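You operate a simulated robot arm through the tools that you are given. There is no shell and no other tool.

Carry out the task below with a simulated two-armed robot. There is one attempt and no reset: what you move stays moved.

JOB
Shut the crate, lock both clamps and pull the strap tight.
Fine: clamps before the strap; fold the blue strap plate down into the buckle, push the red paddle till the window shows Tight, no further; the vent dial, the yellow release button and the blue tag button stay.

It is judged by the outcome, as a careful person would: the job done as asked, and still so three seconds after it is handed in. It fails if anything else is knocked over, pushed out of place, dropped, spilled or broken. Flat cloth is picked up by pressing the open fingertips on it (5 to 10 N) and closing them slowly along it; thin cloth reads only 2 to 8 mm in the jaws.

ROBOT AND FRAMES
Two 7-joint arms with fingered hands on one trunk, on a base that drives. Base frame: it is fixed to the floor where the robot stands at the start and does not move with it; the origin is under the middle of the robot, x ahead of it, y to its left, z up. Units: m, rad, N and s.
The left shoulder is at the start at [0.035, 0.182, 1.299], the right one opposite. With the tool pointing down near the work surface each hand reaches from about 0.1 to 0.44 m from the robot's upright axis, wherever it stands, measured 20 degrees to its own side. Places, roughly: blue button of the tilt tag [0.3, 0.3, 0.4]; left orange clamp [0.3, 0.3, 0.7]; right orange clamp [0.3, -0.2, 0.7]; vent dial of the crate [0.3, -0.2, 0.4]; yellow release button [0.3, -0.2, 0.6]. Payload 3.8 kg a hand.
The tool frame of a hand sits at the grasp point between the pads (the TCP): z along the fingers, y along the line on which they close. The tips reach 0.03 m beyond it. Largest opening 0.104 m; the body of the gripper starts 0.035 m behind the TCP. The gripper is a hand of 4 fingers: y runs from the thumb to the fingers, the wrist lies at [-0.017, -0.104, -0.178] in the tool frame, and closing takes about 1.5 s.
Orientation is that of the tool frame in the base frame, as a unit quaternion [x, y, z, w]. With the fingers straight down and the wrist toward the robot, the tool's x, y and z point along [0, 1, 0], [1, 0, 0] and [0, 0, -1] of the base frame.

CONTROLS
- The arms move only by the tool servo_tool. It takes "left_targets", "right_targets" or both (then of equal length, played together; a hand with none holds still); each is a list of rows, each a list of 6 numbers: the shift along the base's x, y, z in m, then the turn, a rotation vector about the base's x, y, z in rad. In form: [[tx, ty, tz, ax, ay, az], ...]. A call has 1 to 20 rows; each row is the pose to reach, as a shift and turn from the pose commanded when the call began. "left_claw" and "right_claw" are, for a hand that has rows, the gripper command, from -1 (shut) to 1 (fully open), values between in proportion, set as the call begins (left out, the last holds). Rows are played at 5 a second. More than 0.05 m and 0.15 rad between two rows, or a gripper value outside its range, and nothing of the call is played. A pose out of reach is approached as far as the arm can. The call stops where the force on the tool passes 90 N (or 10 N more than at its start, if that is more) or the arm is blocked; 0.2 s more then pass. The fingers move at their own pace (about 0.072 m/s each) and stop on an object; they squeeze with about 22 N. The grip force told is the motor's: it shows also when the fingers shut on nothing. Time passes only in rows, and 0.2 s behind the last, so rows that repeat a pose let the fingers close. The reply holds the time, the measured pose of the TCP, the force on the tool along the base axes, the opening and the grip force, in the units named above and with some noise, with the torque about the TCP (base axes, N m) and any sound that the robot's microphone picked up.
- Cameras (640 x 400 px; columns grow to the right, rows downward): "scene" is now at [0.1176, -0.0111, 1.4808]; the picture's right is [-0.16, -0.99, 0.00], its down [-0.52, 0.08, -0.85] and it looks along [0.84, -0.13, -0.53] (base axes); focal length 214 px, centre (320, 200). "left" rides on the left gripper at [-0.066, -0.09, -0.126] in its tool frame; the picture's right is [-0.78, -0.30, 0.56], its down [0.57, -0.70, 0.42] and it looks along [0.26, 0.65, 0.71] (tool axes); focal length 275 px, centre (320, 200). "right" rides on the right gripper at [0.066, -0.09, -0.126] in its tool frame; the picture's right is [-0.78, 0.30, -0.56], its down [-0.57, -0.70, 0.42] and it looks along [-0.26, 0.65, 0.71] (tool axes); focal length 275 px, centre (320, 200).
- snapshot(camera): a new picture of that camera. The clock stands still meanwhile.
- move_column(by): slides the trunk up (or, below 0, down) by that many m; the arms and the scene camera ride with it, the base frame stays. It gives what a move gives, with no picture.
- base_move(legs): drives the robot by 1 to 6 legs, each [ahead, left, turn to the left] in m, m and rad, along the robot's own axes; the way and the turn of a leg run together, so that a leg with both is an arc; at most 1.5 m and 3.142 rad a leg. The arms and the cameras ride along, it lands a little off, and it stops where it bumps. It gives what a move gives.
- finger_targets(index, middle, ring, thumb_bend, thumb_turn, hand): sets how far each is bent, from 0 (flat) to 1 (curled in); at 0.3 the hand is open as for a grip, at 0.7 the pads meet at the TCP. One left out holds its place. A second passes; each finger stops where it meets its share of the squeeze, and holds until it gets a number again. A gripper value or a shape takes the hand back. It gives what a move gives, with no picture; readings hold the bend of each and the force on the fingers (four entries, about 0 where the hand has none), thumb and palm. thumb_turn goes from beside the hand (0) to across from the fingers (1), as for a grip.
- preshape(shape, hand): the hand has 4 fingers and takes this shape, open, in about a second: jaw (thumb against the fingers, like two jaws); tri (thumb and two fingers); tip (a fingertip pinch); poke (one finger out to press); point (the index stretched); flat (the hand flat); cup (the hand cupped); fist (a fist). The gripper value then closes the fingers along that shape, each until it touches; the sizes above hold for jaw. It gives what a move gives, with no picture.
- aim_head(pan, tilt): turns the head with the scene camera to pan (to the left, within 1.501 rad either way) and tilt (down, from -0.506 to 1.204), counted from straight ahead of the robot. It gives what a move gives.
- locate(camera, pixels): for up to 12 pixels [column, row] of the newest picture of that camera ("zoom" is the newest enlarged one), the place [x, y, z] in the base frame of the surface seen there, good to about 0.002 m. The clock stands still meanwhile.
- inspect(camera, box): a new picture of the part [left, top, right, bottom] of that camera's present view, enlarged. The clock stands still meanwhile.
- sign_off(): hands the job in; it is judged then, once.

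Leave the grippers open and the arms clear of the work at the hand-in unless told otherwise.

The tools are called after "Request:" as a command line: name --argument value ..., lists and objects as JSON in quotes. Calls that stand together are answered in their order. servo_tool: Moves the arms, as the interface text tells. Its arguments: {"type":"object","properties":{"left_targets":{"type":"array","items":{"type":"array","items":{"type":"number"}}},"left_claw":{"type":"number"},"right_targets":{"type":"array","items":{"type":"array","items":{"type":"number"}}},"right_claw":{"type":"number"}},"required":[]} The other tools are called the same way: move_column (by) slides the trunk up or down; preshape (shape, hand) gives the hand a shape; finger_targets (index, middle, ring, thumb_bend, thumb_turn, hand) moves the fingers one by one; base_move (legs) drives the base; aim_head (pan, tilt) turns the head that bears the scene camera; snapshot (camera) takes a picture; locate (camera, pixels) gives the place of the surface under pixels of a picture; inspect (camera, box) takes an enlarged picture of a part of a camera's view; sign_off () hands the job in.

At the start:

```text
t: 0.0
left_tool_pos: [0.4816, 0.1209, 1.5762]
left_tool_rot: [0.707, 0.708, -0.001, 0.0]
left_force: [0.3, -0.5, -0.7]
left_moment: [-0.03, 0.02, -0.03]
left_opening: 0.1035
left_gripper_force: 0.2
left_shape: jaw
left_bend: [0.3, 0.3, 0.3, 0.3, 0.97]
left_finger forces: [0.0, 0.0, 0.0, 0.0, 0.0, 0.0]
right_tool_pos: [0.5307, -0.2629, 1.532]
right_tool_rot: [0.707, 0.707, 0.0, 0.0]
right_force: [0.1, -1.2, -0.3]
right_moment: [0.0, 0.02, 0.02]
right_opening: 0.1036
right_gripper_force: 0.0
right_shape: jaw
right_bend: [0.3, 0.3, 0.3, 0.3, 0.97]
right_finger forces: [0.0, 0.1, 0.1, 0.0, 0.0, 0.0]
trunk travel left (down, up): [-0.45, 0.306]
robot x, y, heading: [0.001, 0.0001, -0.002]
head pan, tilt: [-0.157, 0.559]
```

scene: 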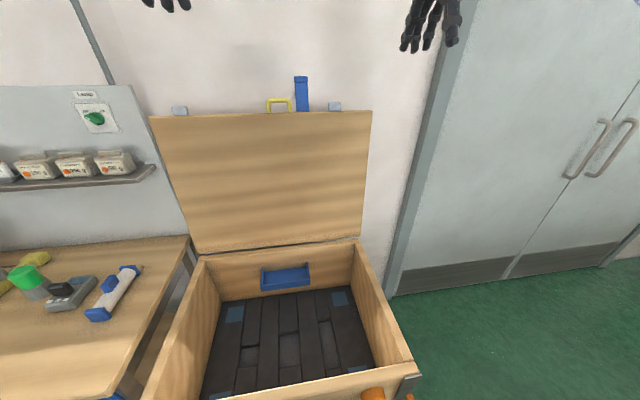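
right: 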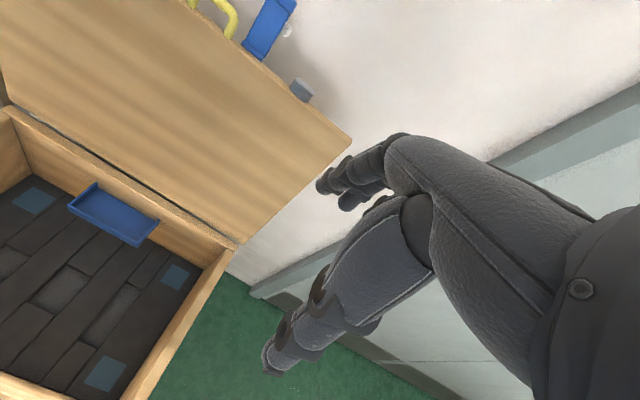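
left: 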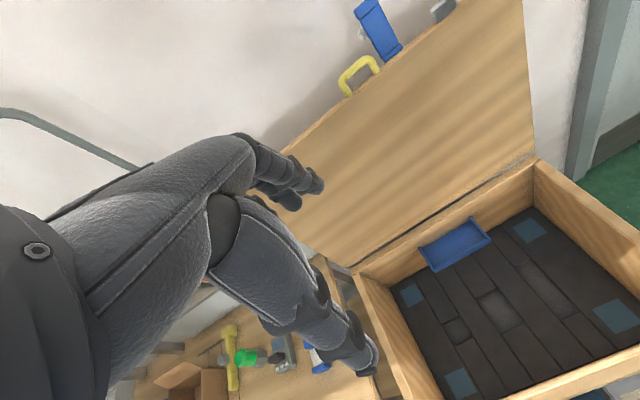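

I see an open crate with its lid leaning back at the wall side, with a yellow handle and a blue strap plate at the lid's front edge. First I look down toward the front of the crate to see the clamps and the buckle.

Request:
aim_head --pan 0.0 --tilt 1.1

Request:
snapshot --camera "scene"

```text
t: 1.0
left_tool_pos: [0.4834, 0.1217, 1.5758]
left_tool_rot: [0.707, 0.708, 0.0, 0.0]
left_force: [0.2, -0.1, 0.1]
left_moment: [-0.03, 0.02, 0.01]
left_opening: 0.1037
left_gripper_force: 0.0
left_shape: jaw
left_bend: [0.3, 0.3, 0.3, 0.3, 0.97]
left_finger forces: [0.1, 0.0, 0.0, 0.1, 0.0, 0.0]
right_tool_pos: [0.53, -0.2619, 1.5325]
right_tool_rot: [0.708, 0.706, 0.0, -0.001]
right_force: [-1.0, 0.5, 0.6]
right_moment: [0.01, 0.03, -0.01]
right_opening: 0.1034
right_gripper_force: 0.0
right_shape: jaw
right_bend: [0.3, 0.3, 0.3, 0.3, 0.97]
right_finger forces: [0.1, 0.1, 0.0, 0.0, 0.1, 0.0]
trunk travel left (down, up): [-0.45, 0.306]
robot x, y, heading: [-0.0001, 0.0011, -0.006]
head pan, tilt: [0.0, 1.1]
```

```text
taken
```

scene: 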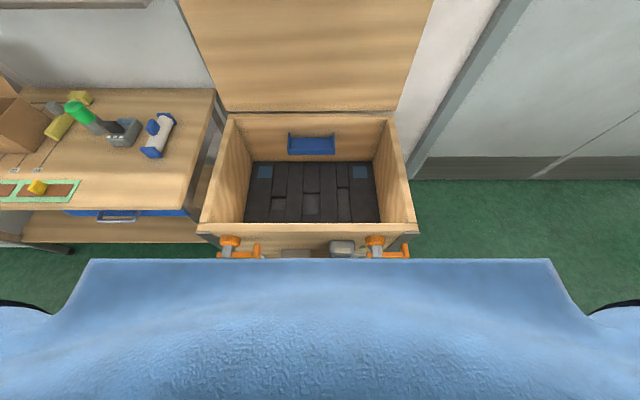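

The head now looks down at the crate's front; orange clamps at about (230,243) and (375,243). I locate key points of the crate.

Request:
locate --camera "scene" --pixels '[[230, 241], [250, 250], [375, 241], [400, 252], [342, 246], [295, 253], [207, 224], [408, 224], [231, 118], [390, 118], [311, 145], [310, 200]]'

Request:
inspect --camera "scene" --box '[190, 200, 430, 270]'

```text
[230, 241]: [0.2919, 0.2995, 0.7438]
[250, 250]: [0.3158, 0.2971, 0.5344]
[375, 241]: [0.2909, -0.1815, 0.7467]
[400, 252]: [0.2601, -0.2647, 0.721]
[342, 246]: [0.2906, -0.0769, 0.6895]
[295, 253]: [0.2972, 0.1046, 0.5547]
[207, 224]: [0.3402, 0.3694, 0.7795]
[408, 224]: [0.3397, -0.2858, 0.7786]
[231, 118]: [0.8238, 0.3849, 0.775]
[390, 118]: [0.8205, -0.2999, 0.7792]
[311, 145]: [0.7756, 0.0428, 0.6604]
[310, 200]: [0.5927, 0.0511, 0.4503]
```

```text
2.67 times, centred on (310, 235) of scene
```

zoom: 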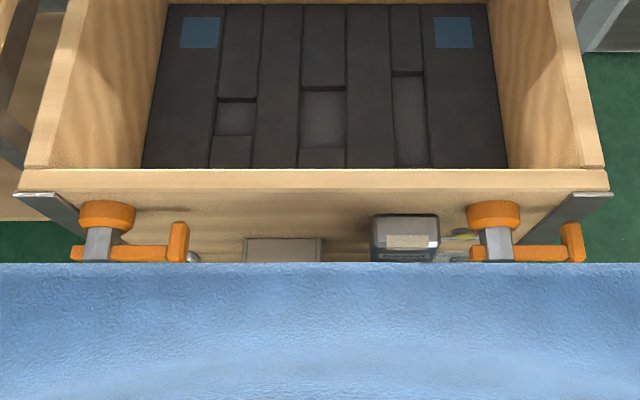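

The robot stands very close to the crate front (front face at x≈0.32, rim z≈0.78). I back off 0.6 m to see the front face with clamps, buckle, window and labels.

Request:
base_move --legs '[[-0.6, 0, 0]]'

Request:
aim_head --pan 0.0 --tilt 0.75

Request:
snapshot --camera "scene"

```text
t: 4.4
left_tool_pos: [-0.1189, 0.1221, 1.5764]
left_tool_rot: [0.706, 0.708, 0.0, 0.0]
left_force: [-1.0, 0.3, -0.8]
left_moment: [0.0, -0.01, 0.0]
left_opening: 0.1037
left_gripper_force: 0.2
left_shape: jaw
left_bend: [0.3, 0.3, 0.3, 0.3, 0.97]
left_finger forces: [0.0, 0.0, 0.1, 0.1, 0.0, 0.0]
right_tool_pos: [-0.0701, -0.2614, 1.5321]
right_tool_rot: [0.706, 0.708, 0.0, -0.001]
right_force: [0.7, 0.5, -0.2]
right_moment: [0.01, 0.0, 0.0]
right_opening: 0.1036
right_gripper_force: 0.0
right_shape: jaw
right_bend: [0.3, 0.3, 0.3, 0.3, 0.97]
right_finger forces: [0.0, 0.0, 0.0, 0.1, 0.0, 0.0]
trunk travel left (down, up): [-0.45, 0.306]
robot x, y, heading: [-0.5988, -0.0007, 0.001]
head pan, tilt: [0.0, 1.1]
```

```text
t: 5.2
left_tool_pos: [-0.1194, 0.1217, 1.5749]
left_tool_rot: [0.706, 0.708, 0.0, 0.0]
left_force: [0.3, 0.2, 0.4]
left_moment: [0.0, -0.03, 0.01]
left_opening: 0.1036
left_gripper_force: 0.1
left_shape: jaw
left_bend: [0.3, 0.3, 0.3, 0.3, 0.97]
left_finger forces: [0.1, 0.1, 0.0, 0.0, 0.0, 0.0]
right_tool_pos: [-0.0701, -0.2618, 1.5322]
right_tool_rot: [0.706, 0.708, 0.0, -0.002]
right_force: [0.8, 0.0, -0.5]
right_moment: [0.0, -0.01, 0.0]
right_opening: 0.1035
right_gripper_force: 0.0
right_shape: jaw
right_bend: [0.3, 0.3, 0.3, 0.3, 0.97]
right_finger forces: [0.0, 0.0, 0.1, 0.1, 0.0, 0.0]
trunk travel left (down, up): [-0.45, 0.306]
robot x, y, heading: [-0.6, -0.0068, 0.004]
head pan, tilt: [0.0, 0.75]
```

```text
taken
```

scene: 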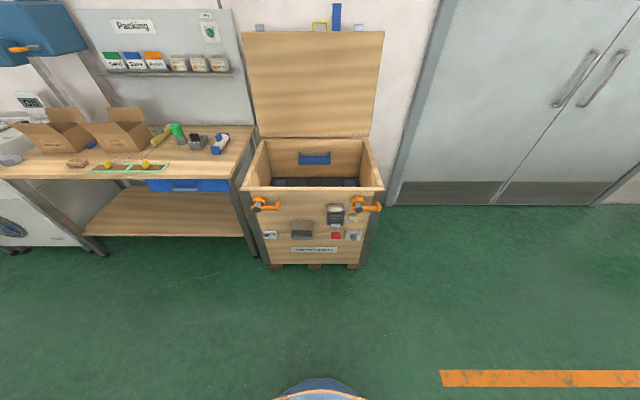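

Now the front is visible. I enlarge the crate's front face and the lid's top edge.

Request:
inspect --camera "scene" --box '[235, 180, 395, 280]'

Request:
locate --camera "zoom" --pixels '[[93, 90], [135, 108], [508, 90], [565, 108], [400, 110], [400, 140], [404, 220], [270, 215], [142, 222], [471, 222], [475, 150], [320, 277]]'

Request:
inspect --camera "scene" --box '[235, 0, 395, 100]'

Request:
locate --camera "zoom" --pixels '[[408, 30], [408, 100], [340, 90], [340, 115], [98, 112], [492, 112], [50, 130], [590, 130], [320, 135], [300, 300]]'

```text
4.00 times, centred on (315, 230) of scene
```

zoom: 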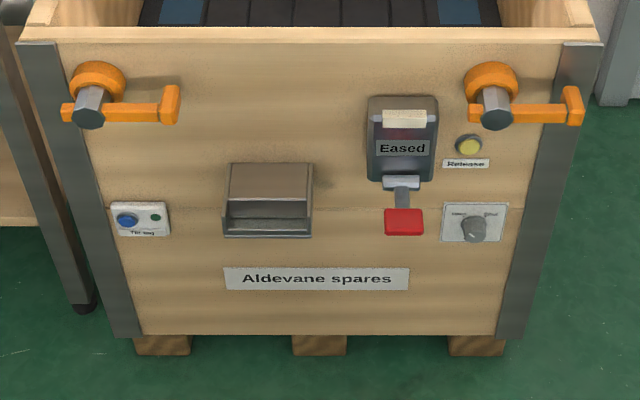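

```text
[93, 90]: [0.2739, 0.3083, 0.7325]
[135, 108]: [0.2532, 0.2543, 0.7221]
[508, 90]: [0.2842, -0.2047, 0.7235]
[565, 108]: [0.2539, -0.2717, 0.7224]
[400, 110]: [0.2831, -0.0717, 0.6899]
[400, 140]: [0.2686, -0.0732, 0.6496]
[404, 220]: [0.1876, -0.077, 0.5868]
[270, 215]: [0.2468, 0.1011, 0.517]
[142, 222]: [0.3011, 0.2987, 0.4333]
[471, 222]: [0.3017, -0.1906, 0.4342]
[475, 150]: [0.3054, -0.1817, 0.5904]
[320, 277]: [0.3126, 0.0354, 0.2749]
```

```text
4.00 times, centred on (315, 50) of scene
```

zoom: 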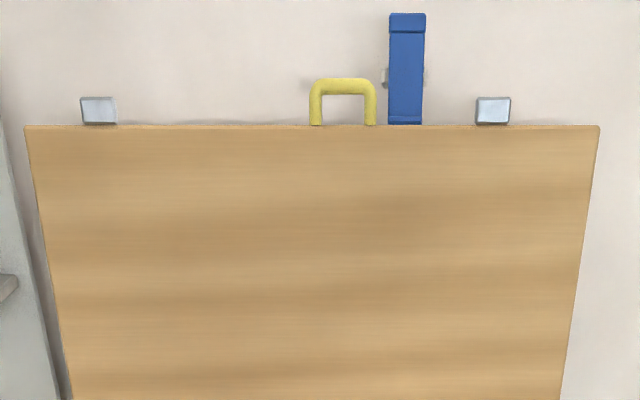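

```text
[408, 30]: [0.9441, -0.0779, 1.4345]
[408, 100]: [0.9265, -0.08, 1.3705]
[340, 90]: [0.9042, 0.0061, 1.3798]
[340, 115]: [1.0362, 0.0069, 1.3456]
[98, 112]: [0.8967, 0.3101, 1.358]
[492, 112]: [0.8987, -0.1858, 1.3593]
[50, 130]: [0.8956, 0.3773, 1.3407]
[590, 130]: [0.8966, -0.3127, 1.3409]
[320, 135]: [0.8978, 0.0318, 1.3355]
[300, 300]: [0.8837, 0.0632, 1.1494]
```

The lid's front edge (yellow handle at y≈0.006, blue strap plate at y≈-0.08) stands at x≈0.90, z≈1.34. The front has a buckle with window reading "Eased", red paddle beneath, two orange clamps. I lower the trunk for a straighter look at the front.

Request:
move_column --by -0.4

Request:
aim_head --pan 0.0 --tilt 0.45

Request:
inspect --camera "scene" --box '[220, 140, 420, 265]'

```text
t: 9.0
left_tool_pos: [-0.1108, 0.123, 1.1721]
left_tool_rot: [0.706, 0.708, -0.006, -0.004]
left_force: [0.2, -0.4, 0.8]
left_moment: [-0.02, -0.01, -0.02]
left_opening: 0.1034
left_gripper_force: 0.0
left_shape: jaw
left_bend: [0.3, 0.3, 0.3, 0.3, 0.97]
left_finger forces: [0.1, 0.0, 0.0, 0.0, 0.0, 0.0]
right_tool_pos: [-0.0704, -0.2622, 1.1337]
right_tool_rot: [0.707, 0.707, 0.0, -0.001]
right_force: [-0.3, -0.6, 0.3]
right_moment: [0.01, 0.0, -0.01]
right_opening: 0.1034
right_gripper_force: 0.1
right_shape: jaw
right_bend: [0.3, 0.3, 0.3, 0.3, 0.97]
right_finger forces: [0.1, 0.1, 0.1, 0.1, 0.1, 0.0]
trunk travel left (down, up): [-0.05, 0.706]
robot x, y, heading: [-0.598, -0.0018, -0.0]
head pan, tilt: [0.0, 0.75]
```

```text
t: 9.8
left_tool_pos: [-0.1104, 0.1225, 1.1711]
left_tool_rot: [0.706, 0.708, -0.006, -0.005]
left_force: [-1.2, -0.6, -0.8]
left_moment: [0.05, 0.01, -0.01]
left_opening: 0.1035
left_gripper_force: 0.1
left_shape: jaw
left_bend: [0.3, 0.3, 0.3, 0.3, 0.97]
left_finger forces: [0.0, 0.0, 0.0, 0.1, 0.1, 0.1]
right_tool_pos: [-0.0696, -0.2619, 1.1325]
right_tool_rot: [0.706, 0.708, 0.0, 0.001]
right_force: [-0.5, 0.1, -0.3]
right_moment: [0.03, 0.02, 0.01]
right_opening: 0.1035
right_gripper_force: 0.1
right_shape: jaw
right_bend: [0.3, 0.3, 0.3, 0.3, 0.97]
right_finger forces: [0.1, 0.0, 0.1, 0.0, 0.0, 0.1]
trunk travel left (down, up): [-0.05, 0.706]
robot x, y, heading: [-0.6019, 0.0001, 0.004]
head pan, tilt: [0.0, 0.45]
```

```text
3.20 times, centred on (320, 202) of scene
```

zoom: 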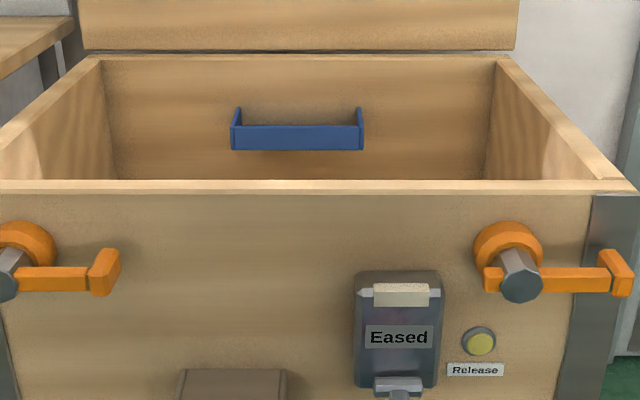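

I see the clamps as orange rotary levers with an off-centre disc behind and a grey hex post. I look at each more closely.

Request:
aim_head --pan 0.0 --tilt 0.6

Request:
snapshot --camera "scene"

Request:
inspect --camera "scene" --box '[360, 155, 440, 205]'

Request:
inspect --camera "scene" --box '[200, 155, 280, 205]'

Request:
inspect --camera "scene" --box '[310, 170, 390, 220]'

```text
t: 10.5
left_tool_pos: [-0.1107, 0.122, 1.1706]
left_tool_rot: [0.706, 0.708, -0.006, -0.005]
left_force: [-0.1, 0.3, 0.2]
left_moment: [-0.02, 0.01, 0.0]
left_opening: 0.1035
left_gripper_force: 0.1
left_shape: jaw
left_bend: [0.3, 0.3, 0.3, 0.3, 0.97]
left_finger forces: [0.0, 0.1, 0.0, 0.0, 0.0, 0.1]
right_tool_pos: [-0.0697, -0.2622, 1.1317]
right_tool_rot: [0.707, 0.708, 0.0, -0.001]
right_force: [1.4, 0.4, -0.7]
right_moment: [-0.01, -0.01, 0.0]
right_opening: 0.1036
right_gripper_force: 0.0
right_shape: jaw
right_bend: [0.3, 0.3, 0.3, 0.3, 0.97]
right_finger forces: [0.0, 0.1, 0.1, 0.0, 0.1, 0.0]
trunk travel left (down, up): [-0.05, 0.706]
robot x, y, heading: [-0.6003, 0.0014, -0.002]
head pan, tilt: [0.0, 0.6]
```

```text
taken
```

scene: 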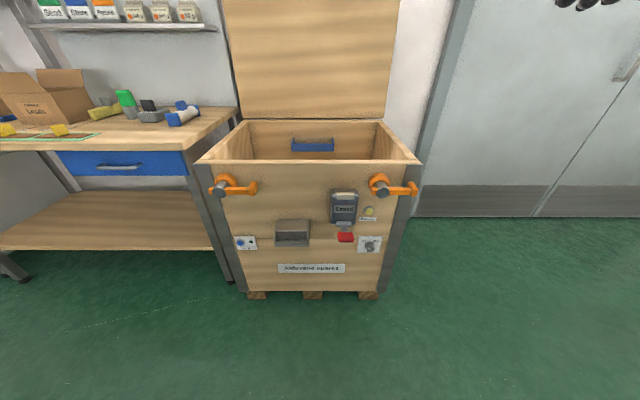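

```text
8.00 times, centred on (400, 180) of scene
```

zoom: 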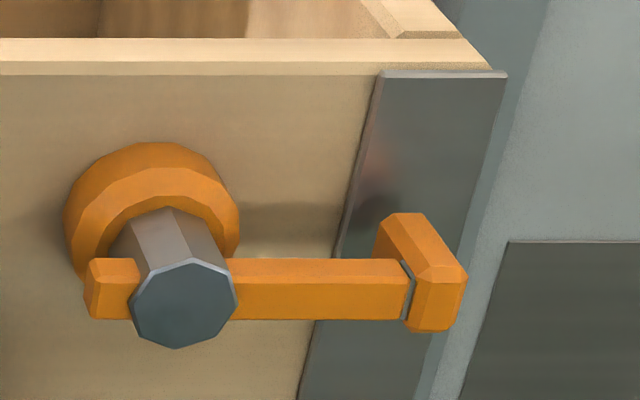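

```text
8.00 times, centred on (240, 180) of scene
```

zoom: 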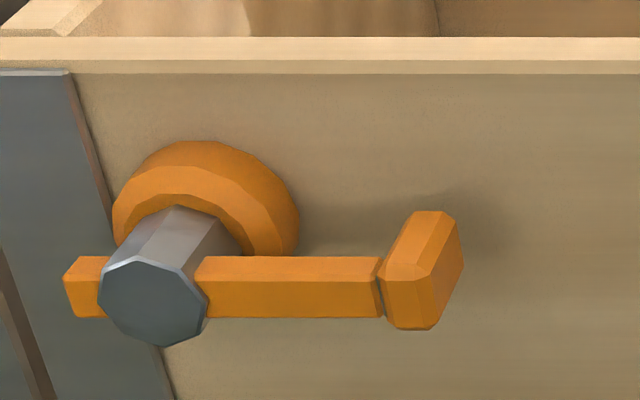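

```text
8.00 times, centred on (350, 195) of scene
```

zoom: 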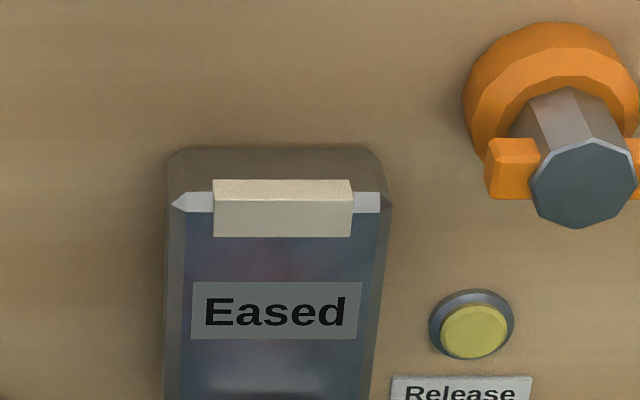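

The front is understood: window reads "Eased", clamps' levers point to -y. The lid must be brought over from x≈0.90, out of reach from the front, so I plan to work from the crate's right side. I look to the right to check that the floor there is free.

Request:
aim_head --pan -0.9 --tilt 0.5

Request:
snapshot --camera "scene"

```text
t: 11.7
left_tool_pos: [-0.1115, 0.1228, 1.1701]
left_tool_rot: [0.706, 0.708, -0.005, -0.006]
left_force: [-0.6, 0.3, 1.1]
left_moment: [0.0, 0.01, 0.0]
left_opening: 0.1037
left_gripper_force: 0.1
left_shape: jaw
left_bend: [0.3, 0.3, 0.3, 0.3, 0.97]
left_finger forces: [0.0, 0.0, 0.0, 0.1, 0.0, 0.0]
right_tool_pos: [-0.0707, -0.2618, 1.1316]
right_tool_rot: [0.707, 0.708, 0.001, 0.0]
right_force: [1.1, 0.0, -0.2]
right_moment: [0.0, 0.01, 0.0]
right_opening: 0.1036
right_gripper_force: 0.0
right_shape: jaw
right_bend: [0.3, 0.3, 0.3, 0.3, 0.97]
right_finger forces: [0.0, 0.0, 0.0, 0.1, 0.0, 0.0]
trunk travel left (down, up): [-0.05, 0.706]
robot x, y, heading: [-0.5976, 0.0004, 0.003]
head pan, tilt: [-0.901, 0.499]
```

```text
taken
```

scene: 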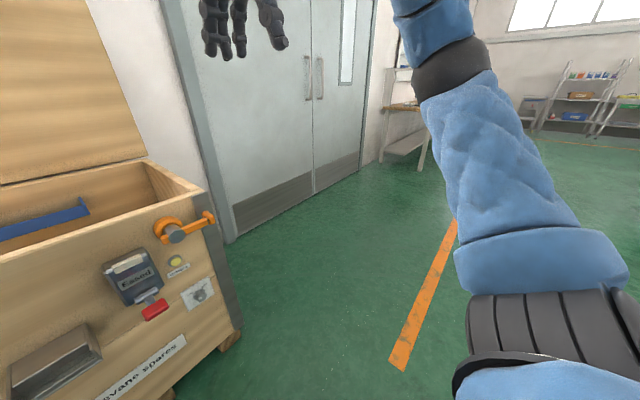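

The floor on the right is clear. Before driving, I test how far the left hand reaches ahead with fingers pointing forward (free space above/in front of the crate).

Request:
servo_tool --left_targets '[[0.03, 0, -0.01, 0, -0.14, 0], [0.06, 0, -0.02, 0, -0.28, 0], [0.09, 0, -0.03, 0, -0.42, 0], [0.12, 0, -0.04, 0, -0.56, 0], [0.15, 0, -0.05, 0, -0.7, 0], [0.18, 0, -0.06, 0, -0.84, 0], [0.21, 0, -0.07, 0, -0.98, 0], [0.24, 0, -0.08, 0, -1.12, 0], [0.27, 0, -0.09, 0, -1.26, 0], [0.3, 0, -0.1, 0, -1.4, 0], [0.33, 0, -0.11, 0, -1.54, 0], [0.37, 0, -0.11, 0, -1.57, 0], [0.41, 0, -0.11, 0, -1.57, 0], [0.45, 0, -0.11, 0, -1.57, 0], [0.45, 0, -0.11, 0, -1.57, 0], [0.45, 0, -0.11, 0, -1.57, 0]]'

```text
t: 15.1
left_tool_pos: [0.3387, 0.1209, 1.0607]
left_tool_rot: [0.503, 0.505, 0.495, 0.497]
left_force: [0.0, 1.3, -0.4]
left_moment: [-0.01, -0.03, 0.03]
left_opening: 0.1038
left_gripper_force: 0.0
left_shape: jaw
left_bend: [0.3, 0.3, 0.3, 0.3, 0.97]
left_finger forces: [0.0, 0.0, 0.1, 0.0, 0.0, 0.0]
right_tool_pos: [-0.0689, -0.2627, 1.1322]
right_tool_rot: [0.706, 0.708, 0.0, -0.001]
right_force: [-0.8, 0.7, 0.2]
right_moment: [-0.02, 0.0, -0.03]
right_opening: 0.1035
right_gripper_force: 0.0
right_shape: jaw
right_bend: [0.3, 0.3, 0.3, 0.3, 0.97]
right_finger forces: [0.0, 0.0, 0.0, 0.0, 0.1, 0.0]
trunk travel left (down, up): [-0.05, 0.706]
robot x, y, heading: [-0.6021, 0.0001, 0.007]
head pan, tilt: [-0.901, 0.499]
```

The hand reached 0.94 m ahead of the axis, more than I expected. I extend further to learn the limit.

Request:
servo_tool --left_targets '[[0.04, 0, 0, 0, 0, 0], [0.08, 0, 0, 0, 0, 0], [0.12, 0, 0, 0, 0, 0], [0.12, 0, 0, 0, 0, 0], [0.12, 0, 0, 0, 0, 0]]'

Request:
snapshot --camera "left"

```text
t: 16.3
left_tool_pos: [0.3607, 0.136, 1.0586]
left_tool_rot: [0.503, 0.504, 0.495, 0.498]
left_force: [0.5, -0.3, 0.6]
left_moment: [-0.03, 0.01, 0.02]
left_opening: 0.1039
left_gripper_force: 0.1
left_shape: jaw
left_bend: [0.3, 0.3, 0.3, 0.3, 0.97]
left_finger forces: [0.0, 0.1, 0.0, 0.1, 0.0, 0.1]
left hand out of reach, approached as far as the arm can: row 1, 2, 3, 4, 5
right_tool_pos: [-0.0701, -0.2624, 1.1317]
right_tool_rot: [0.706, 0.708, -0.001, -0.001]
right_force: [-0.4, 0.0, 0.7]
right_moment: [0.0, 0.02, 0.02]
right_opening: 0.1035
right_gripper_force: 0.2
right_shape: jaw
right_bend: [0.3, 0.3, 0.3, 0.3, 0.97]
right_finger forces: [0.0, 0.0, 0.1, 0.0, 0.1, 0.0]
trunk travel left (down, up): [-0.05, 0.706]
robot x, y, heading: [-0.6015, -0.001, 0.007]
head pan, tilt: [-0.901, 0.499]
```

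```text
taken
```

left: 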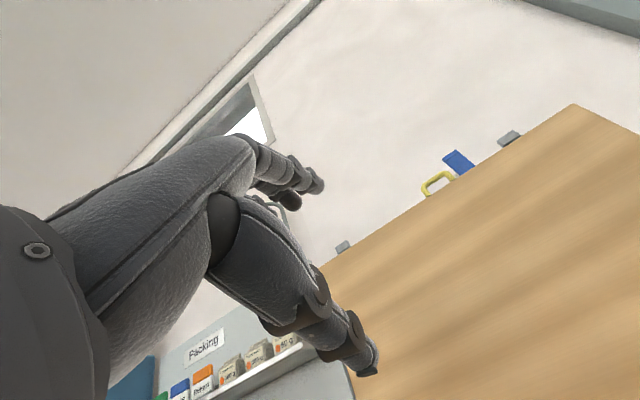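

The limit is about 0.96 m ahead of the axis, so the lid handle (x≈0.90, z≈1.385) is reachable from the front. I retract the left hand and tilt it to point forward-down (about 60° below level), then raise the trunk.

Request:
servo_tool --left_targets '[[-0.05, -0.01, 0.01, 0, 0.13, 0], [-0.09, -0.02, 0.02, 0, 0.26, 0], [-0.13, -0.02, 0.03, 0, 0.39, 0], [-0.17, -0.02, 0.04, 0, 0.52, 0], [-0.21, -0.02, 0.05, 0, 0.65, 0], [-0.25, -0.02, 0.06, 0, 0.78, 0], [-0.29, -0.02, 0.07, 0, 0.91, 0], [-0.33, -0.02, 0.08, 0, 1.05, 0], [-0.33, -0.02, 0.08, 0, 1.05, 0]]'

Request:
move_column --by 0.58

Request:
base_move --legs '[[0, -0.12, 0], [0.4, 0, 0]]'

Request:
aim_head --pan 0.1 --tilt 0.4

Request:
snapshot --camera "scene"

```text
refused: row 1 steps farther than a row can; nothing moved
```

```text
refused: 0.58 is not a number from -0.4 to 0.4
```

```text
t: 19.7
left_tool_pos: [0.7648, 0.0198, 1.0579]
left_tool_rot: [0.502, 0.505, 0.496, 0.497]
left_force: [-0.4, -0.3, -0.5]
left_moment: [0.0, 0.0, 0.02]
left_opening: 0.1038
left_gripper_force: 0.0
left_shape: jaw
left_bend: [0.3, 0.3, 0.3, 0.3, 0.97]
left_finger forces: [0.1, 0.0, 0.0, 0.1, 0.0, 0.0]
right_tool_pos: [0.3344, -0.3797, 1.1319]
right_tool_rot: [0.706, 0.708, 0.0, -0.001]
right_force: [0.4, 0.7, 0.1]
right_moment: [0.02, -0.01, 0.02]
right_opening: 0.1037
right_gripper_force: 0.0
right_shape: jaw
right_bend: [0.3, 0.3, 0.3, 0.3, 0.97]
right_finger forces: [0.1, 0.0, 0.1, 0.0, 0.0, 0.0]
trunk travel left (down, up): [-0.05, 0.706]
robot x, y, heading: [-0.1978, -0.1211, 0.003]
head pan, tilt: [-0.901, 0.499]
```

```text
t: 20.9
left_tool_pos: [0.7644, 0.0193, 1.0586]
left_tool_rot: [0.502, 0.505, 0.496, 0.497]
left_force: [0.1, 0.5, -0.6]
left_moment: [0.0, 0.0, 0.02]
left_opening: 0.1041
left_gripper_force: 0.2
left_shape: jaw
left_bend: [0.3, 0.3, 0.3, 0.3, 0.97]
left_finger forces: [0.0, 0.1, 0.1, 0.1, 0.0, 0.0]
right_tool_pos: [0.3341, -0.3807, 1.1324]
right_tool_rot: [0.705, 0.709, -0.001, 0.0]
right_force: [0.4, 0.4, -0.1]
right_moment: [0.01, -0.03, 0.0]
right_opening: 0.1038
right_gripper_force: 0.1
right_shape: jaw
right_bend: [0.3, 0.3, 0.3, 0.3, 0.97]
right_finger forces: [0.1, 0.0, 0.1, 0.0, 0.0, 0.0]
trunk travel left (down, up): [-0.05, 0.706]
robot x, y, heading: [-0.1972, -0.1179, 0.008]
head pan, tilt: [0.099, 0.4]
```

```text
taken
```

scene: 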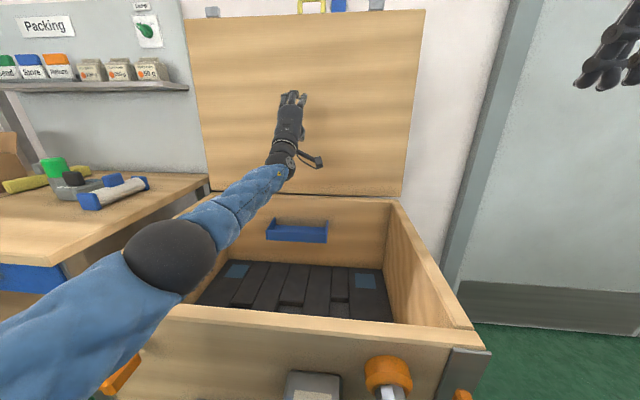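

The first two calls were refused (row step slightly too big; column step over 0.4), but the base moved; the left hand sits at (0.765, 0.02, 1.06), clear of the lid face. I retract it now with smaller steps and tilt it down 60°.

Request:
servo_tool --left_targets '[[-0.04, 0, 0.01, 0, 0.0, 0], [-0.08, 0, 0.02, 0, 0.13, 0], [-0.12, 0, 0.03, 0, 0.26, 0], [-0.16, 0, 0.04, 0, 0.39, 0], [-0.2, 0, 0.05, 0, 0.52, 0], [-0.24, 0, 0.06, 0, 0.65, 0], [-0.28, 0, 0.07, 0, 0.78, 0], [-0.32, 0, 0.08, 0, 0.91, 0], [-0.36, 0, 0.09, 0, 1.05, 0], [-0.36, 0, 0.09, 0, 1.05, 0]]'

```text
t: 23.1
left_tool_pos: [0.4595, 0.0203, 1.1616]
left_tool_rot: [0.684, 0.686, 0.176, 0.177]
left_force: [-0.3, -0.9, 0.3]
left_moment: [-0.01, 0.02, 0.01]
left_opening: 0.1038
left_gripper_force: 0.0
left_shape: jaw
left_bend: [0.3, 0.3, 0.3, 0.3, 0.97]
left_finger forces: [0.0, 0.1, 0.0, 0.0, 0.0, 0.0]
left hand out of reach, approached as far as the arm can: row 9, 10
right_tool_pos: [0.3342, -0.3799, 1.1316]
right_tool_rot: [0.706, 0.708, 0.0, -0.001]
right_force: [0.4, -0.6, 0.4]
right_moment: [0.01, -0.03, 0.01]
right_opening: 0.1038
right_gripper_force: 0.1
right_shape: jaw
right_bend: [0.3, 0.3, 0.3, 0.3, 0.97]
right_finger forces: [0.0, 0.0, 0.0, 0.0, 0.0, 0.0]
trunk travel left (down, up): [-0.05, 0.706]
robot x, y, heading: [-0.1999, -0.1226, 0.004]
head pan, tilt: [0.099, 0.4]
```

The hand is retracted at (0.46, 0.02, 1.16), tilted about 60° down. I raise the trunk by 0.4.

Request:
move_column --by 0.4

```text
t: 27.0
left_tool_pos: [0.4619, 0.0221, 1.5617]
left_tool_rot: [0.683, 0.686, 0.178, 0.176]
left_force: [0.1, 0.7, -0.1]
left_moment: [0.01, 0.01, -0.02]
left_opening: 0.1041
left_gripper_force: 0.1
left_shape: jaw
left_bend: [0.3, 0.3, 0.3, 0.3, 0.97]
left_finger forces: [0.0, 0.1, 0.0, 0.1, 0.0, 0.0]
right_tool_pos: [0.336, -0.3803, 1.5321]
right_tool_rot: [0.706, 0.708, -0.001, -0.001]
right_force: [0.1, 1.3, -0.9]
right_moment: [-0.02, 0.01, -0.02]
right_opening: 0.1037
right_gripper_force: 0.1
right_shape: jaw
right_bend: [0.3, 0.3, 0.3, 0.3, 0.97]
right_finger forces: [0.0, 0.1, 0.0, 0.0, 0.1, 0.1]
trunk travel left (down, up): [-0.45, 0.306]
robot x, y, heading: [-0.195, -0.118, 0.002]
head pan, tilt: [0.099, 0.4]
```

I raise a further 0.15 and drive ahead 0.17 m, which puts the left hand well above and in front of the lid edge.

Request:
move_column --by 0.15

Request:
base_move --legs '[[0.17, 0, 0]]'

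Request:
aim_head --pan 0.1 --tilt 0.4

Request:
snapshot --camera "scene"

Request:
snapshot --camera "left"

```text
t: 28.7
left_tool_pos: [0.4617, 0.0222, 1.7104]
left_tool_rot: [0.683, 0.686, 0.176, 0.177]
left_force: [0.3, 1.0, -1.3]
left_moment: [-0.01, -0.03, 0.0]
left_opening: 0.1041
left_gripper_force: 0.1
left_shape: jaw
left_bend: [0.3, 0.3, 0.3, 0.3, 0.97]
left_finger forces: [0.0, 0.0, 0.0, 0.0, 0.1, 0.0]
right_tool_pos: [0.3353, -0.3799, 1.6817]
right_tool_rot: [0.706, 0.708, -0.001, -0.001]
right_force: [-0.6, -0.3, 0.7]
right_moment: [0.01, -0.03, -0.01]
right_opening: 0.1037
right_gripper_force: 0.0
right_shape: jaw
right_bend: [0.3, 0.3, 0.3, 0.3, 0.97]
right_finger forces: [0.0, 0.0, 0.0, 0.1, 0.0, 0.0]
trunk travel left (down, up): [-0.6, 0.156]
robot x, y, heading: [-0.2004, -0.1209, 0.005]
head pan, tilt: [0.099, 0.4]
```

```text
t: 30.2
left_tool_pos: [0.6304, 0.0225, 1.7126]
left_tool_rot: [0.683, 0.686, 0.178, 0.178]
left_force: [-0.2, 0.2, 0.2]
left_moment: [-0.03, 0.01, 0.01]
left_opening: 0.1036
left_gripper_force: 0.1
left_shape: jaw
left_bend: [0.3, 0.3, 0.3, 0.3, 0.97]
left_finger forces: [0.1, 0.0, 0.0, 0.0, 0.1, 0.0]
right_tool_pos: [0.5046, -0.3792, 1.6843]
right_tool_rot: [0.705, 0.709, 0.001, 0.0]
right_force: [-0.3, -0.3, 0.0]
right_moment: [0.0, 0.0, -0.03]
right_opening: 0.104
right_gripper_force: 0.0
right_shape: jaw
right_bend: [0.3, 0.3, 0.3, 0.3, 0.97]
right_finger forces: [0.0, 0.1, 0.0, 0.0, 0.0, 0.1]
trunk travel left (down, up): [-0.6, 0.156]
robot x, y, heading: [-0.0254, -0.1194, 0.002]
head pan, tilt: [0.099, 0.4]
```

```text
t: 30.8
left_tool_pos: [0.6319, 0.0227, 1.7132]
left_tool_rot: [0.683, 0.687, 0.177, 0.177]
left_force: [-0.9, 0.7, -0.3]
left_moment: [0.0, -0.02, 0.0]
left_opening: 0.1038
left_gripper_force: 0.0
left_shape: jaw
left_bend: [0.3, 0.3, 0.3, 0.3, 0.97]
left_finger forces: [0.1, 0.0, 0.1, 0.0, 0.0, 0.1]
right_tool_pos: [0.5058, -0.3785, 1.6825]
right_tool_rot: [0.705, 0.709, 0.001, 0.0]
right_force: [0.1, 0.1, 0.4]
right_moment: [0.0, 0.02, -0.01]
right_opening: 0.1035
right_gripper_force: 0.1
right_shape: jaw
right_bend: [0.3, 0.3, 0.3, 0.3, 0.97]
right_finger forces: [0.0, 0.0, 0.1, 0.1, 0.1, 0.1]
trunk travel left (down, up): [-0.6, 0.156]
robot x, y, heading: [-0.028, -0.1156, 0.007]
head pan, tilt: [0.099, 0.4]
```

```text
taken
```

scene: 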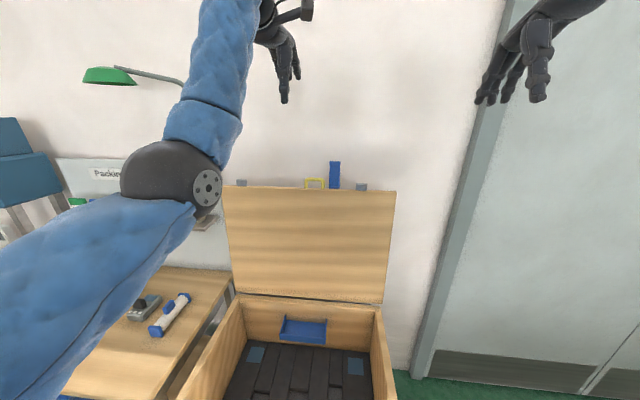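

```text
taken
```

left: 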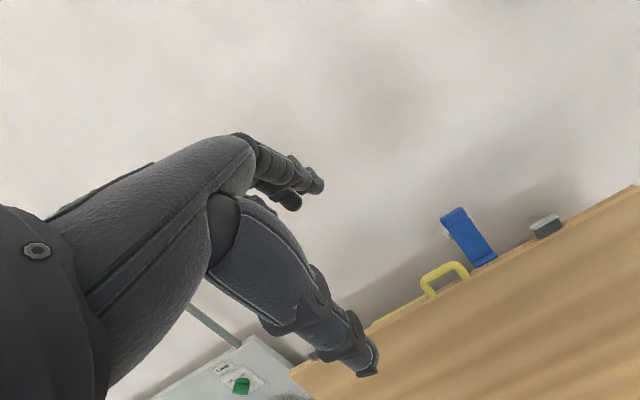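

I see the yellow handle at about (314,183) and the blue plate at (334,175) in the scene view. I enlarge the lid's top edge and locate the handle precisely.

Request:
inspect --camera "scene" --box '[284, 155, 364, 205]'

Request:
locate --camera "zoom" --pixels '[[240, 192], [200, 192], [300, 192], [165, 235], [308, 235], [240, 250], [240, 290], [405, 60], [405, 150], [405, 230], [605, 260], [520, 275]]'

```text
8.00 times, centred on (324, 180) of scene
```

zoom: 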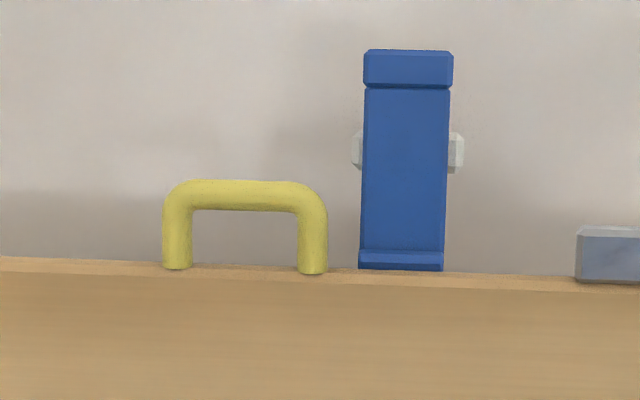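

```text
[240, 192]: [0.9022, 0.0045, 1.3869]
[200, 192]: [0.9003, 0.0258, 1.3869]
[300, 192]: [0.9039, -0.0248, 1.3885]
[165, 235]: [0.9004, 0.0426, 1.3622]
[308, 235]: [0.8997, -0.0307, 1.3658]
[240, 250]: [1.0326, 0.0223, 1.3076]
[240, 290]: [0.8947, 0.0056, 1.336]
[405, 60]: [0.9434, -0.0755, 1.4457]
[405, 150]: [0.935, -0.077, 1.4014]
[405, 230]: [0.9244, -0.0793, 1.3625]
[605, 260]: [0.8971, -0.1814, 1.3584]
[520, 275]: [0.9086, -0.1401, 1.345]
```

The handle bar centre is about (0.909, 0.005, 1.385), lid edge z≈1.342, wall at x≈1.033. I drive 0.03 m closer to have arm reach to spare.

Request:
base_move --legs '[[0.028, 0, 0]]'

```text
t: 31.6
left_tool_pos: [0.6538, 0.0224, 1.7151]
left_tool_rot: [0.682, 0.686, 0.178, 0.178]
left_force: [0.3, 0.1, 1.2]
left_moment: [-0.01, -0.02, -0.01]
left_opening: 0.1037
left_gripper_force: 0.0
left_shape: jaw
left_bend: [0.3, 0.3, 0.3, 0.3, 0.97]
left_finger forces: [0.0, 0.0, 0.1, 0.1, 0.1, 0.0]
right_tool_pos: [0.5269, -0.3788, 1.6853]
right_tool_rot: [0.705, 0.709, 0.003, 0.001]
right_force: [-0.8, 0.3, -0.2]
right_moment: [-0.01, -0.06, 0.0]
right_opening: 0.1037
right_gripper_force: 0.1
right_shape: jaw
right_bend: [0.3, 0.3, 0.3, 0.3, 0.97]
right_finger forces: [0.1, 0.1, 0.0, 0.0, 0.0, 0.0]
trunk travel left (down, up): [-0.6, 0.156]
robot x, y, heading: [0.0008, -0.1192, 0.006]
head pan, tilt: [0.099, 0.4]
```

The robot is at x≈0.001. I move the left hand to a pre-grasp point behind and above the handle, about (0.83, 0.012, 1.52).

Request:
servo_tool --left_targets '[[0.025, -0.002, -0.028, 0, 0, 0], [0.05, -0.003, -0.056, 0, 0, 0], [0.075, -0.005, -0.084, 0, 0, 0], [0.1, -0.006, -0.112, 0, 0, 0], [0.125, -0.008, -0.14, 0, 0, 0], [0.15, -0.01, -0.168, 0, 0, 0], [0.176, -0.01, -0.195, 0, 0, 0], [0.176, -0.01, -0.195, 0, 0, 0]]' --left_claw 1

Request:
snapshot --camera "left"

Request:
snapshot --camera "scene"

```text
t: 33.4
left_tool_pos: [0.796, 0.0213, 1.5058]
left_tool_rot: [0.682, 0.686, 0.179, 0.178]
left_force: [0.1, -0.7, -1.0]
left_moment: [-0.04, -0.02, 0.0]
left_opening: 0.1038
left_gripper_force: 0.2
left_shape: jaw
left_bend: [0.3, 0.3, 0.3, 0.3, 0.97]
left_finger forces: [0.1, 0.1, 0.1, 0.0, 0.1, 0.0]
left hand out of reach, approached as far as the arm can: row 5, 6, 7, 8
right_tool_pos: [0.5334, -0.3788, 1.6822]
right_tool_rot: [0.706, 0.709, 0.001, -0.001]
right_force: [-0.2, -0.4, -0.2]
right_moment: [-0.02, 0.0, 0.02]
right_opening: 0.1039
right_gripper_force: 0.1
right_shape: jaw
right_bend: [0.3, 0.3, 0.3, 0.3, 0.97]
right_finger forces: [0.0, 0.0, 0.0, 0.1, 0.1, 0.0]
trunk travel left (down, up): [-0.6, 0.156]
robot x, y, heading: [0.0028, -0.1201, -0.001]
head pan, tilt: [0.099, 0.4]
```

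```text
taken
```

left: 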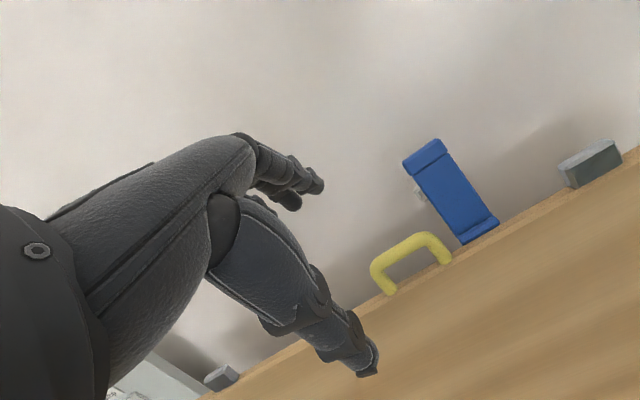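

```text
taken
```

scene: 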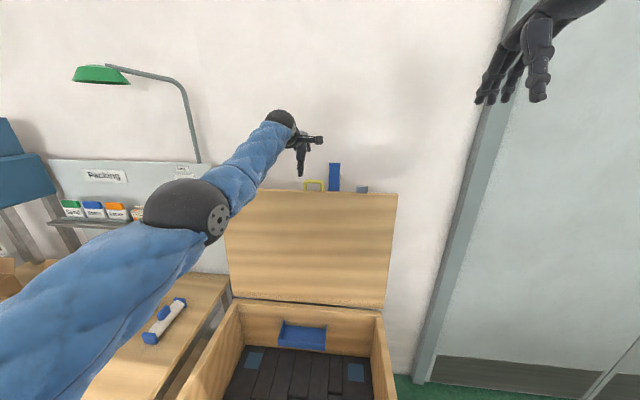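

The arm's limit was met at (0.796, 0.021, 1.506) with that steep tilt. I flatten the tilt to about 40° below level and lower toward (0.826, 0.012, 1.455).

Request:
servo_tool --left_targets '[[-0.02, 0, 0.0, 0, -0.1, 0], [-0.03, 0, -0.01, 0, -0.2, 0], [-0.03, 0, -0.03, 0, -0.3, 0], [-0.02, 0, -0.05, 0, -0.37, 0], [-0.004, 0, -0.067, 0, -0.37, 0], [-0.004, 0, -0.067, 0, -0.37, 0]]' --left_claw -0.1

Request:
snapshot --camera "left"

```text
t: 34.8
left_tool_pos: [0.7909, 0.0204, 1.4389]
left_tool_rot: [0.638, 0.642, 0.3, 0.3]
left_force: [0.6, 0.4, 0.9]
left_moment: [-0.03, 0.0, 0.06]
left_opening: 0.0474
left_gripper_force: 0.0
left_shape: jaw
left_bend: [0.74, 0.46, 0.43, 0.71, 1.0]
left_finger forces: [0.0, 0.1, 0.0, 0.0, 0.0, 0.0]
right_tool_pos: [0.5332, -0.3788, 1.6831]
right_tool_rot: [0.705, 0.709, 0.002, 0.0]
right_force: [0.1, 0.5, 0.5]
right_moment: [0.02, 0.0, -0.01]
right_opening: 0.1039
right_gripper_force: 0.1
right_shape: jaw
right_bend: [0.3, 0.3, 0.3, 0.3, 0.97]
right_finger forces: [0.0, 0.1, 0.1, 0.0, 0.0, 0.0]
trunk travel left (down, up): [-0.6, 0.156]
robot x, y, heading: [-0.0024, -0.1213, 0.006]
head pan, tilt: [0.099, 0.4]
```

```text
taken
```

left: 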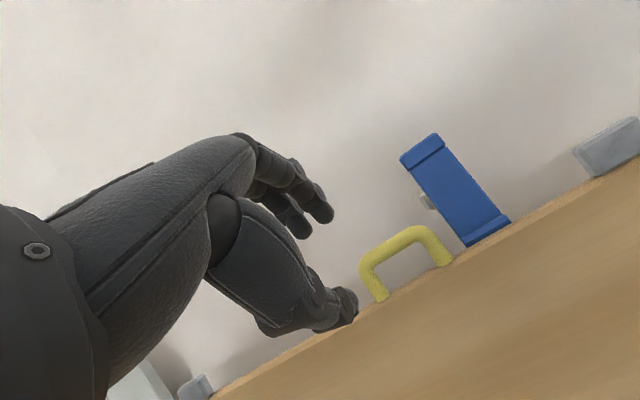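

The hand is at (0.791, 0.020, 1.439), tilt 40° down, opening 0.047. The bar lies 0.125 m ahead along the fingers and 0.034 m toward the finger side. I shift to line up and advance 0.06 m, then look.

Request:
servo_tool --left_targets '[[0.011, -0.005, 0.013, 0, 0, 0], [0.022, -0.01, 0.026, 0, 0, 0], [0.045, -0.01, 0.007, 0, 0, 0], [0.068, -0.01, -0.012, 0, 0, 0], [0.068, -0.01, -0.012, 0, 0, 0]]' --left_claw 0.1

Request:
snapshot --camera "left"

Request:
inspect --camera "scene" --box '[264, 125, 374, 205]'

```text
t: 36.0
left_tool_pos: [0.8415, 0.014, 1.4315]
left_tool_rot: [0.639, 0.641, 0.3, 0.301]
left_force: [-0.3, 0.2, -0.4]
left_moment: [-0.01, -0.01, 0.01]
left_opening: 0.057
left_gripper_force: 0.1
left_shape: jaw
left_bend: [0.73, 0.42, 0.39, 0.66, 0.99]
left_finger forces: [0.1, 0.0, 0.1, 0.0, 0.0, 0.0]
left hand out of reach, approached as far as the arm can: row 4, 5
right_tool_pos: [0.5321, -0.3787, 1.6833]
right_tool_rot: [0.705, 0.709, 0.001, 0.0]
right_force: [-0.7, 0.2, 0.9]
right_moment: [0.03, -0.01, 0.01]
right_opening: 0.1038
right_gripper_force: 0.0
right_shape: jaw
right_bend: [0.3, 0.3, 0.3, 0.3, 0.97]
right_finger forces: [0.0, 0.0, 0.2, 0.1, 0.0, 0.0]
trunk travel left (down, up): [-0.6, 0.156]
robot x, y, heading: [0.0018, -0.1207, 0.007]
head pan, tilt: [0.099, 0.4]
```

```text
taken
```

left: 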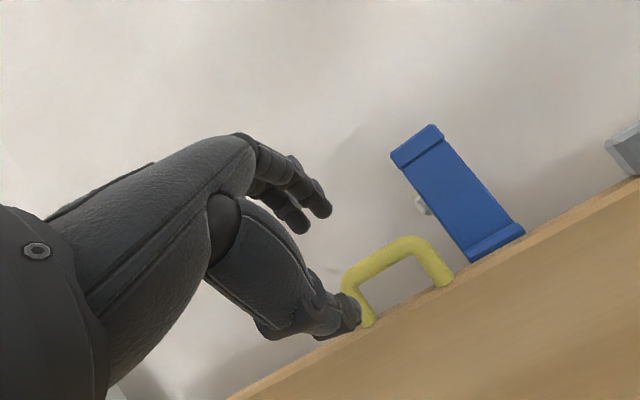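

```text
5.00 times, centred on (319, 165) of scene
```

zoom: 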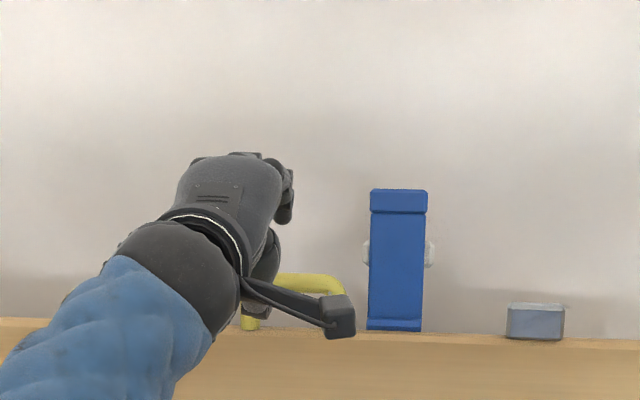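

The reach limit is hit at x=0.8415 because of the wrist bend with a low shoulder. Thumb tip is still in front of the handle, so going up is clear. I raise the trunk by 0.15 so that the forearm slopes down.

Request:
move_column --by 0.15

```text
t: 37.8
left_tool_pos: [0.8383, 0.0145, 1.5826]
left_tool_rot: [0.639, 0.641, 0.301, 0.301]
left_force: [-0.5, -0.2, -0.3]
left_moment: [0.0, 0.03, 0.01]
left_opening: 0.0571
left_gripper_force: 0.0
left_shape: jaw
left_bend: [0.73, 0.42, 0.39, 0.66, 0.99]
left_finger forces: [0.0, 0.1, 0.0, 0.0, 0.1, 0.0]
right_tool_pos: [0.5338, -0.3787, 1.8322]
right_tool_rot: [0.705, 0.709, 0.001, -0.001]
right_force: [0.3, -0.9, -0.1]
right_moment: [-0.04, 0.04, 0.03]
right_opening: 0.1037
right_gripper_force: 0.1
right_shape: jaw
right_bend: [0.3, 0.3, 0.3, 0.3, 0.97]
right_finger forces: [0.0, 0.0, 0.1, 0.0, 0.0, 0.0]
trunk travel left (down, up): [-0.75, 0.006]
robot x, y, heading: [0.0005, -0.1215, 0.006]
head pan, tilt: [0.099, 0.4]
```

Now I lower the hand again to the line of the handle, target about (0.857, 0.010, 1.43).

Request:
servo_tool --left_targets '[[0.0, -0.002, -0.04, 0, 0, 0], [0.005, -0.004, -0.08, 0, 0, 0], [0.01, -0.005, -0.12, 0, 0, 0], [0.019, -0.005, -0.153, 0, 0, 0], [0.019, -0.005, -0.153, 0, 0, 0]]'

Request:
snapshot --camera "left"

```text
t: 39.0
left_tool_pos: [0.8275, 0.0175, 1.4455]
left_tool_rot: [0.639, 0.641, 0.301, 0.301]
left_force: [-0.6, -0.3, -0.6]
left_moment: [0.01, 0.0, 0.02]
left_opening: 0.0568
left_gripper_force: 0.0
left_shape: jaw
left_bend: [0.73, 0.42, 0.39, 0.66, 0.99]
left_finger forces: [0.1, 0.1, 0.0, 0.0, 0.1, 0.0]
left hand out of reach, approached as far as the arm can: row 2, 3, 4, 5
right_tool_pos: [0.5333, -0.3782, 1.8321]
right_tool_rot: [0.705, 0.709, 0.001, 0.001]
right_force: [-0.5, -0.2, -0.6]
right_moment: [0.0, -0.04, -0.01]
right_opening: 0.1038
right_gripper_force: 0.1
right_shape: jaw
right_bend: [0.3, 0.3, 0.3, 0.3, 0.97]
right_finger forces: [0.0, 0.0, 0.0, 0.1, 0.1, 0.1]
trunk travel left (down, up): [-0.75, 0.006]
robot x, y, heading: [0.0049, -0.1213, 0.008]
head pan, tilt: [0.099, 0.4]
```

```text
taken
```

left: 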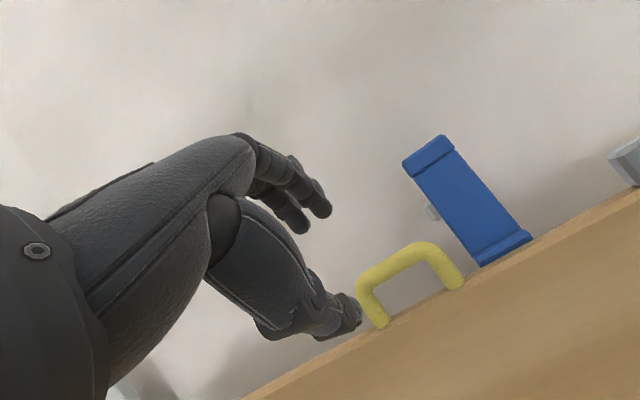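

Still limited near x≈0.83 with a 40° tilt, while fingers-forward reached further. So I back off 0.1 m and turn the fingers level (forward), then lower the trunk so the wrist is at shoulder height.

Request:
servo_tool --left_targets '[[-0.03, 0, 0.0, 0, -0.12, 0], [-0.06, 0, 0.0, 0, -0.24, 0], [-0.09, 0, 0.0, 0, -0.36, 0], [-0.12, 0, 0.0, 0, -0.48, 0], [-0.15, 0, 0.0, 0, -0.6, 0], [-0.18, 0, 0, 0, -0.68, 0], [-0.18, 0, 0, 0, -0.68, 0]]'

Request:
move_column --by -0.27

```text
t: 40.2
left_tool_pos: [0.7052, 0.0395, 1.5736]
left_tool_rot: [0.48, 0.487, 0.529, 0.503]
left_force: [-0.3, 0.5, 0.3]
left_moment: [0.04, 0.01, 0.03]
left_opening: 0.0573
left_gripper_force: 0.0
left_shape: jaw
left_bend: [0.73, 0.42, 0.39, 0.66, 0.99]
left_finger forces: [0.0, 0.0, 0.0, 0.1, 0.1, 0.1]
right_tool_pos: [0.5312, -0.3814, 1.8332]
right_tool_rot: [0.705, 0.709, 0.001, 0.0]
right_force: [-0.7, 0.7, 0.0]
right_moment: [0.01, 0.02, -0.02]
right_opening: 0.104
right_gripper_force: 0.0
right_shape: jaw
right_bend: [0.3, 0.3, 0.3, 0.3, 0.97]
right_finger forces: [0.0, 0.1, 0.1, 0.1, 0.1, 0.0]
trunk travel left (down, up): [-0.75, 0.006]
robot x, y, heading: [-0.0001, -0.1167, 0.005]
head pan, tilt: [0.099, 0.4]
stopped in row 5 (left hand): the arm was blocked; the commanded pose is now the measured one
```

```text
t: 42.9
left_tool_pos: [0.7058, 0.0377, 1.2994]
left_tool_rot: [0.481, 0.488, 0.526, 0.505]
left_force: [0.5, 0.3, 0.1]
left_moment: [0.03, 0.0, -0.01]
left_opening: 0.0574
left_gripper_force: 0.0
left_shape: jaw
left_bend: [0.73, 0.42, 0.39, 0.66, 0.99]
left_finger forces: [0.1, 0.0, 0.1, 0.0, 0.0, 0.1]
right_tool_pos: [0.5322, -0.3777, 1.5641]
right_tool_rot: [0.705, 0.709, 0.001, 0.001]
right_force: [-0.8, -0.8, -0.3]
right_moment: [-0.02, 0.01, -0.03]
right_opening: 0.1035
right_gripper_force: 0.1
right_shape: jaw
right_bend: [0.3, 0.3, 0.3, 0.3, 0.97]
right_finger forces: [0.0, 0.1, 0.0, 0.1, 0.0, 0.1]
trunk travel left (down, up): [-0.48, 0.276]
robot x, y, heading: [0.0048, -0.1208, 0.007]
head pan, tilt: [0.099, 0.4]
```

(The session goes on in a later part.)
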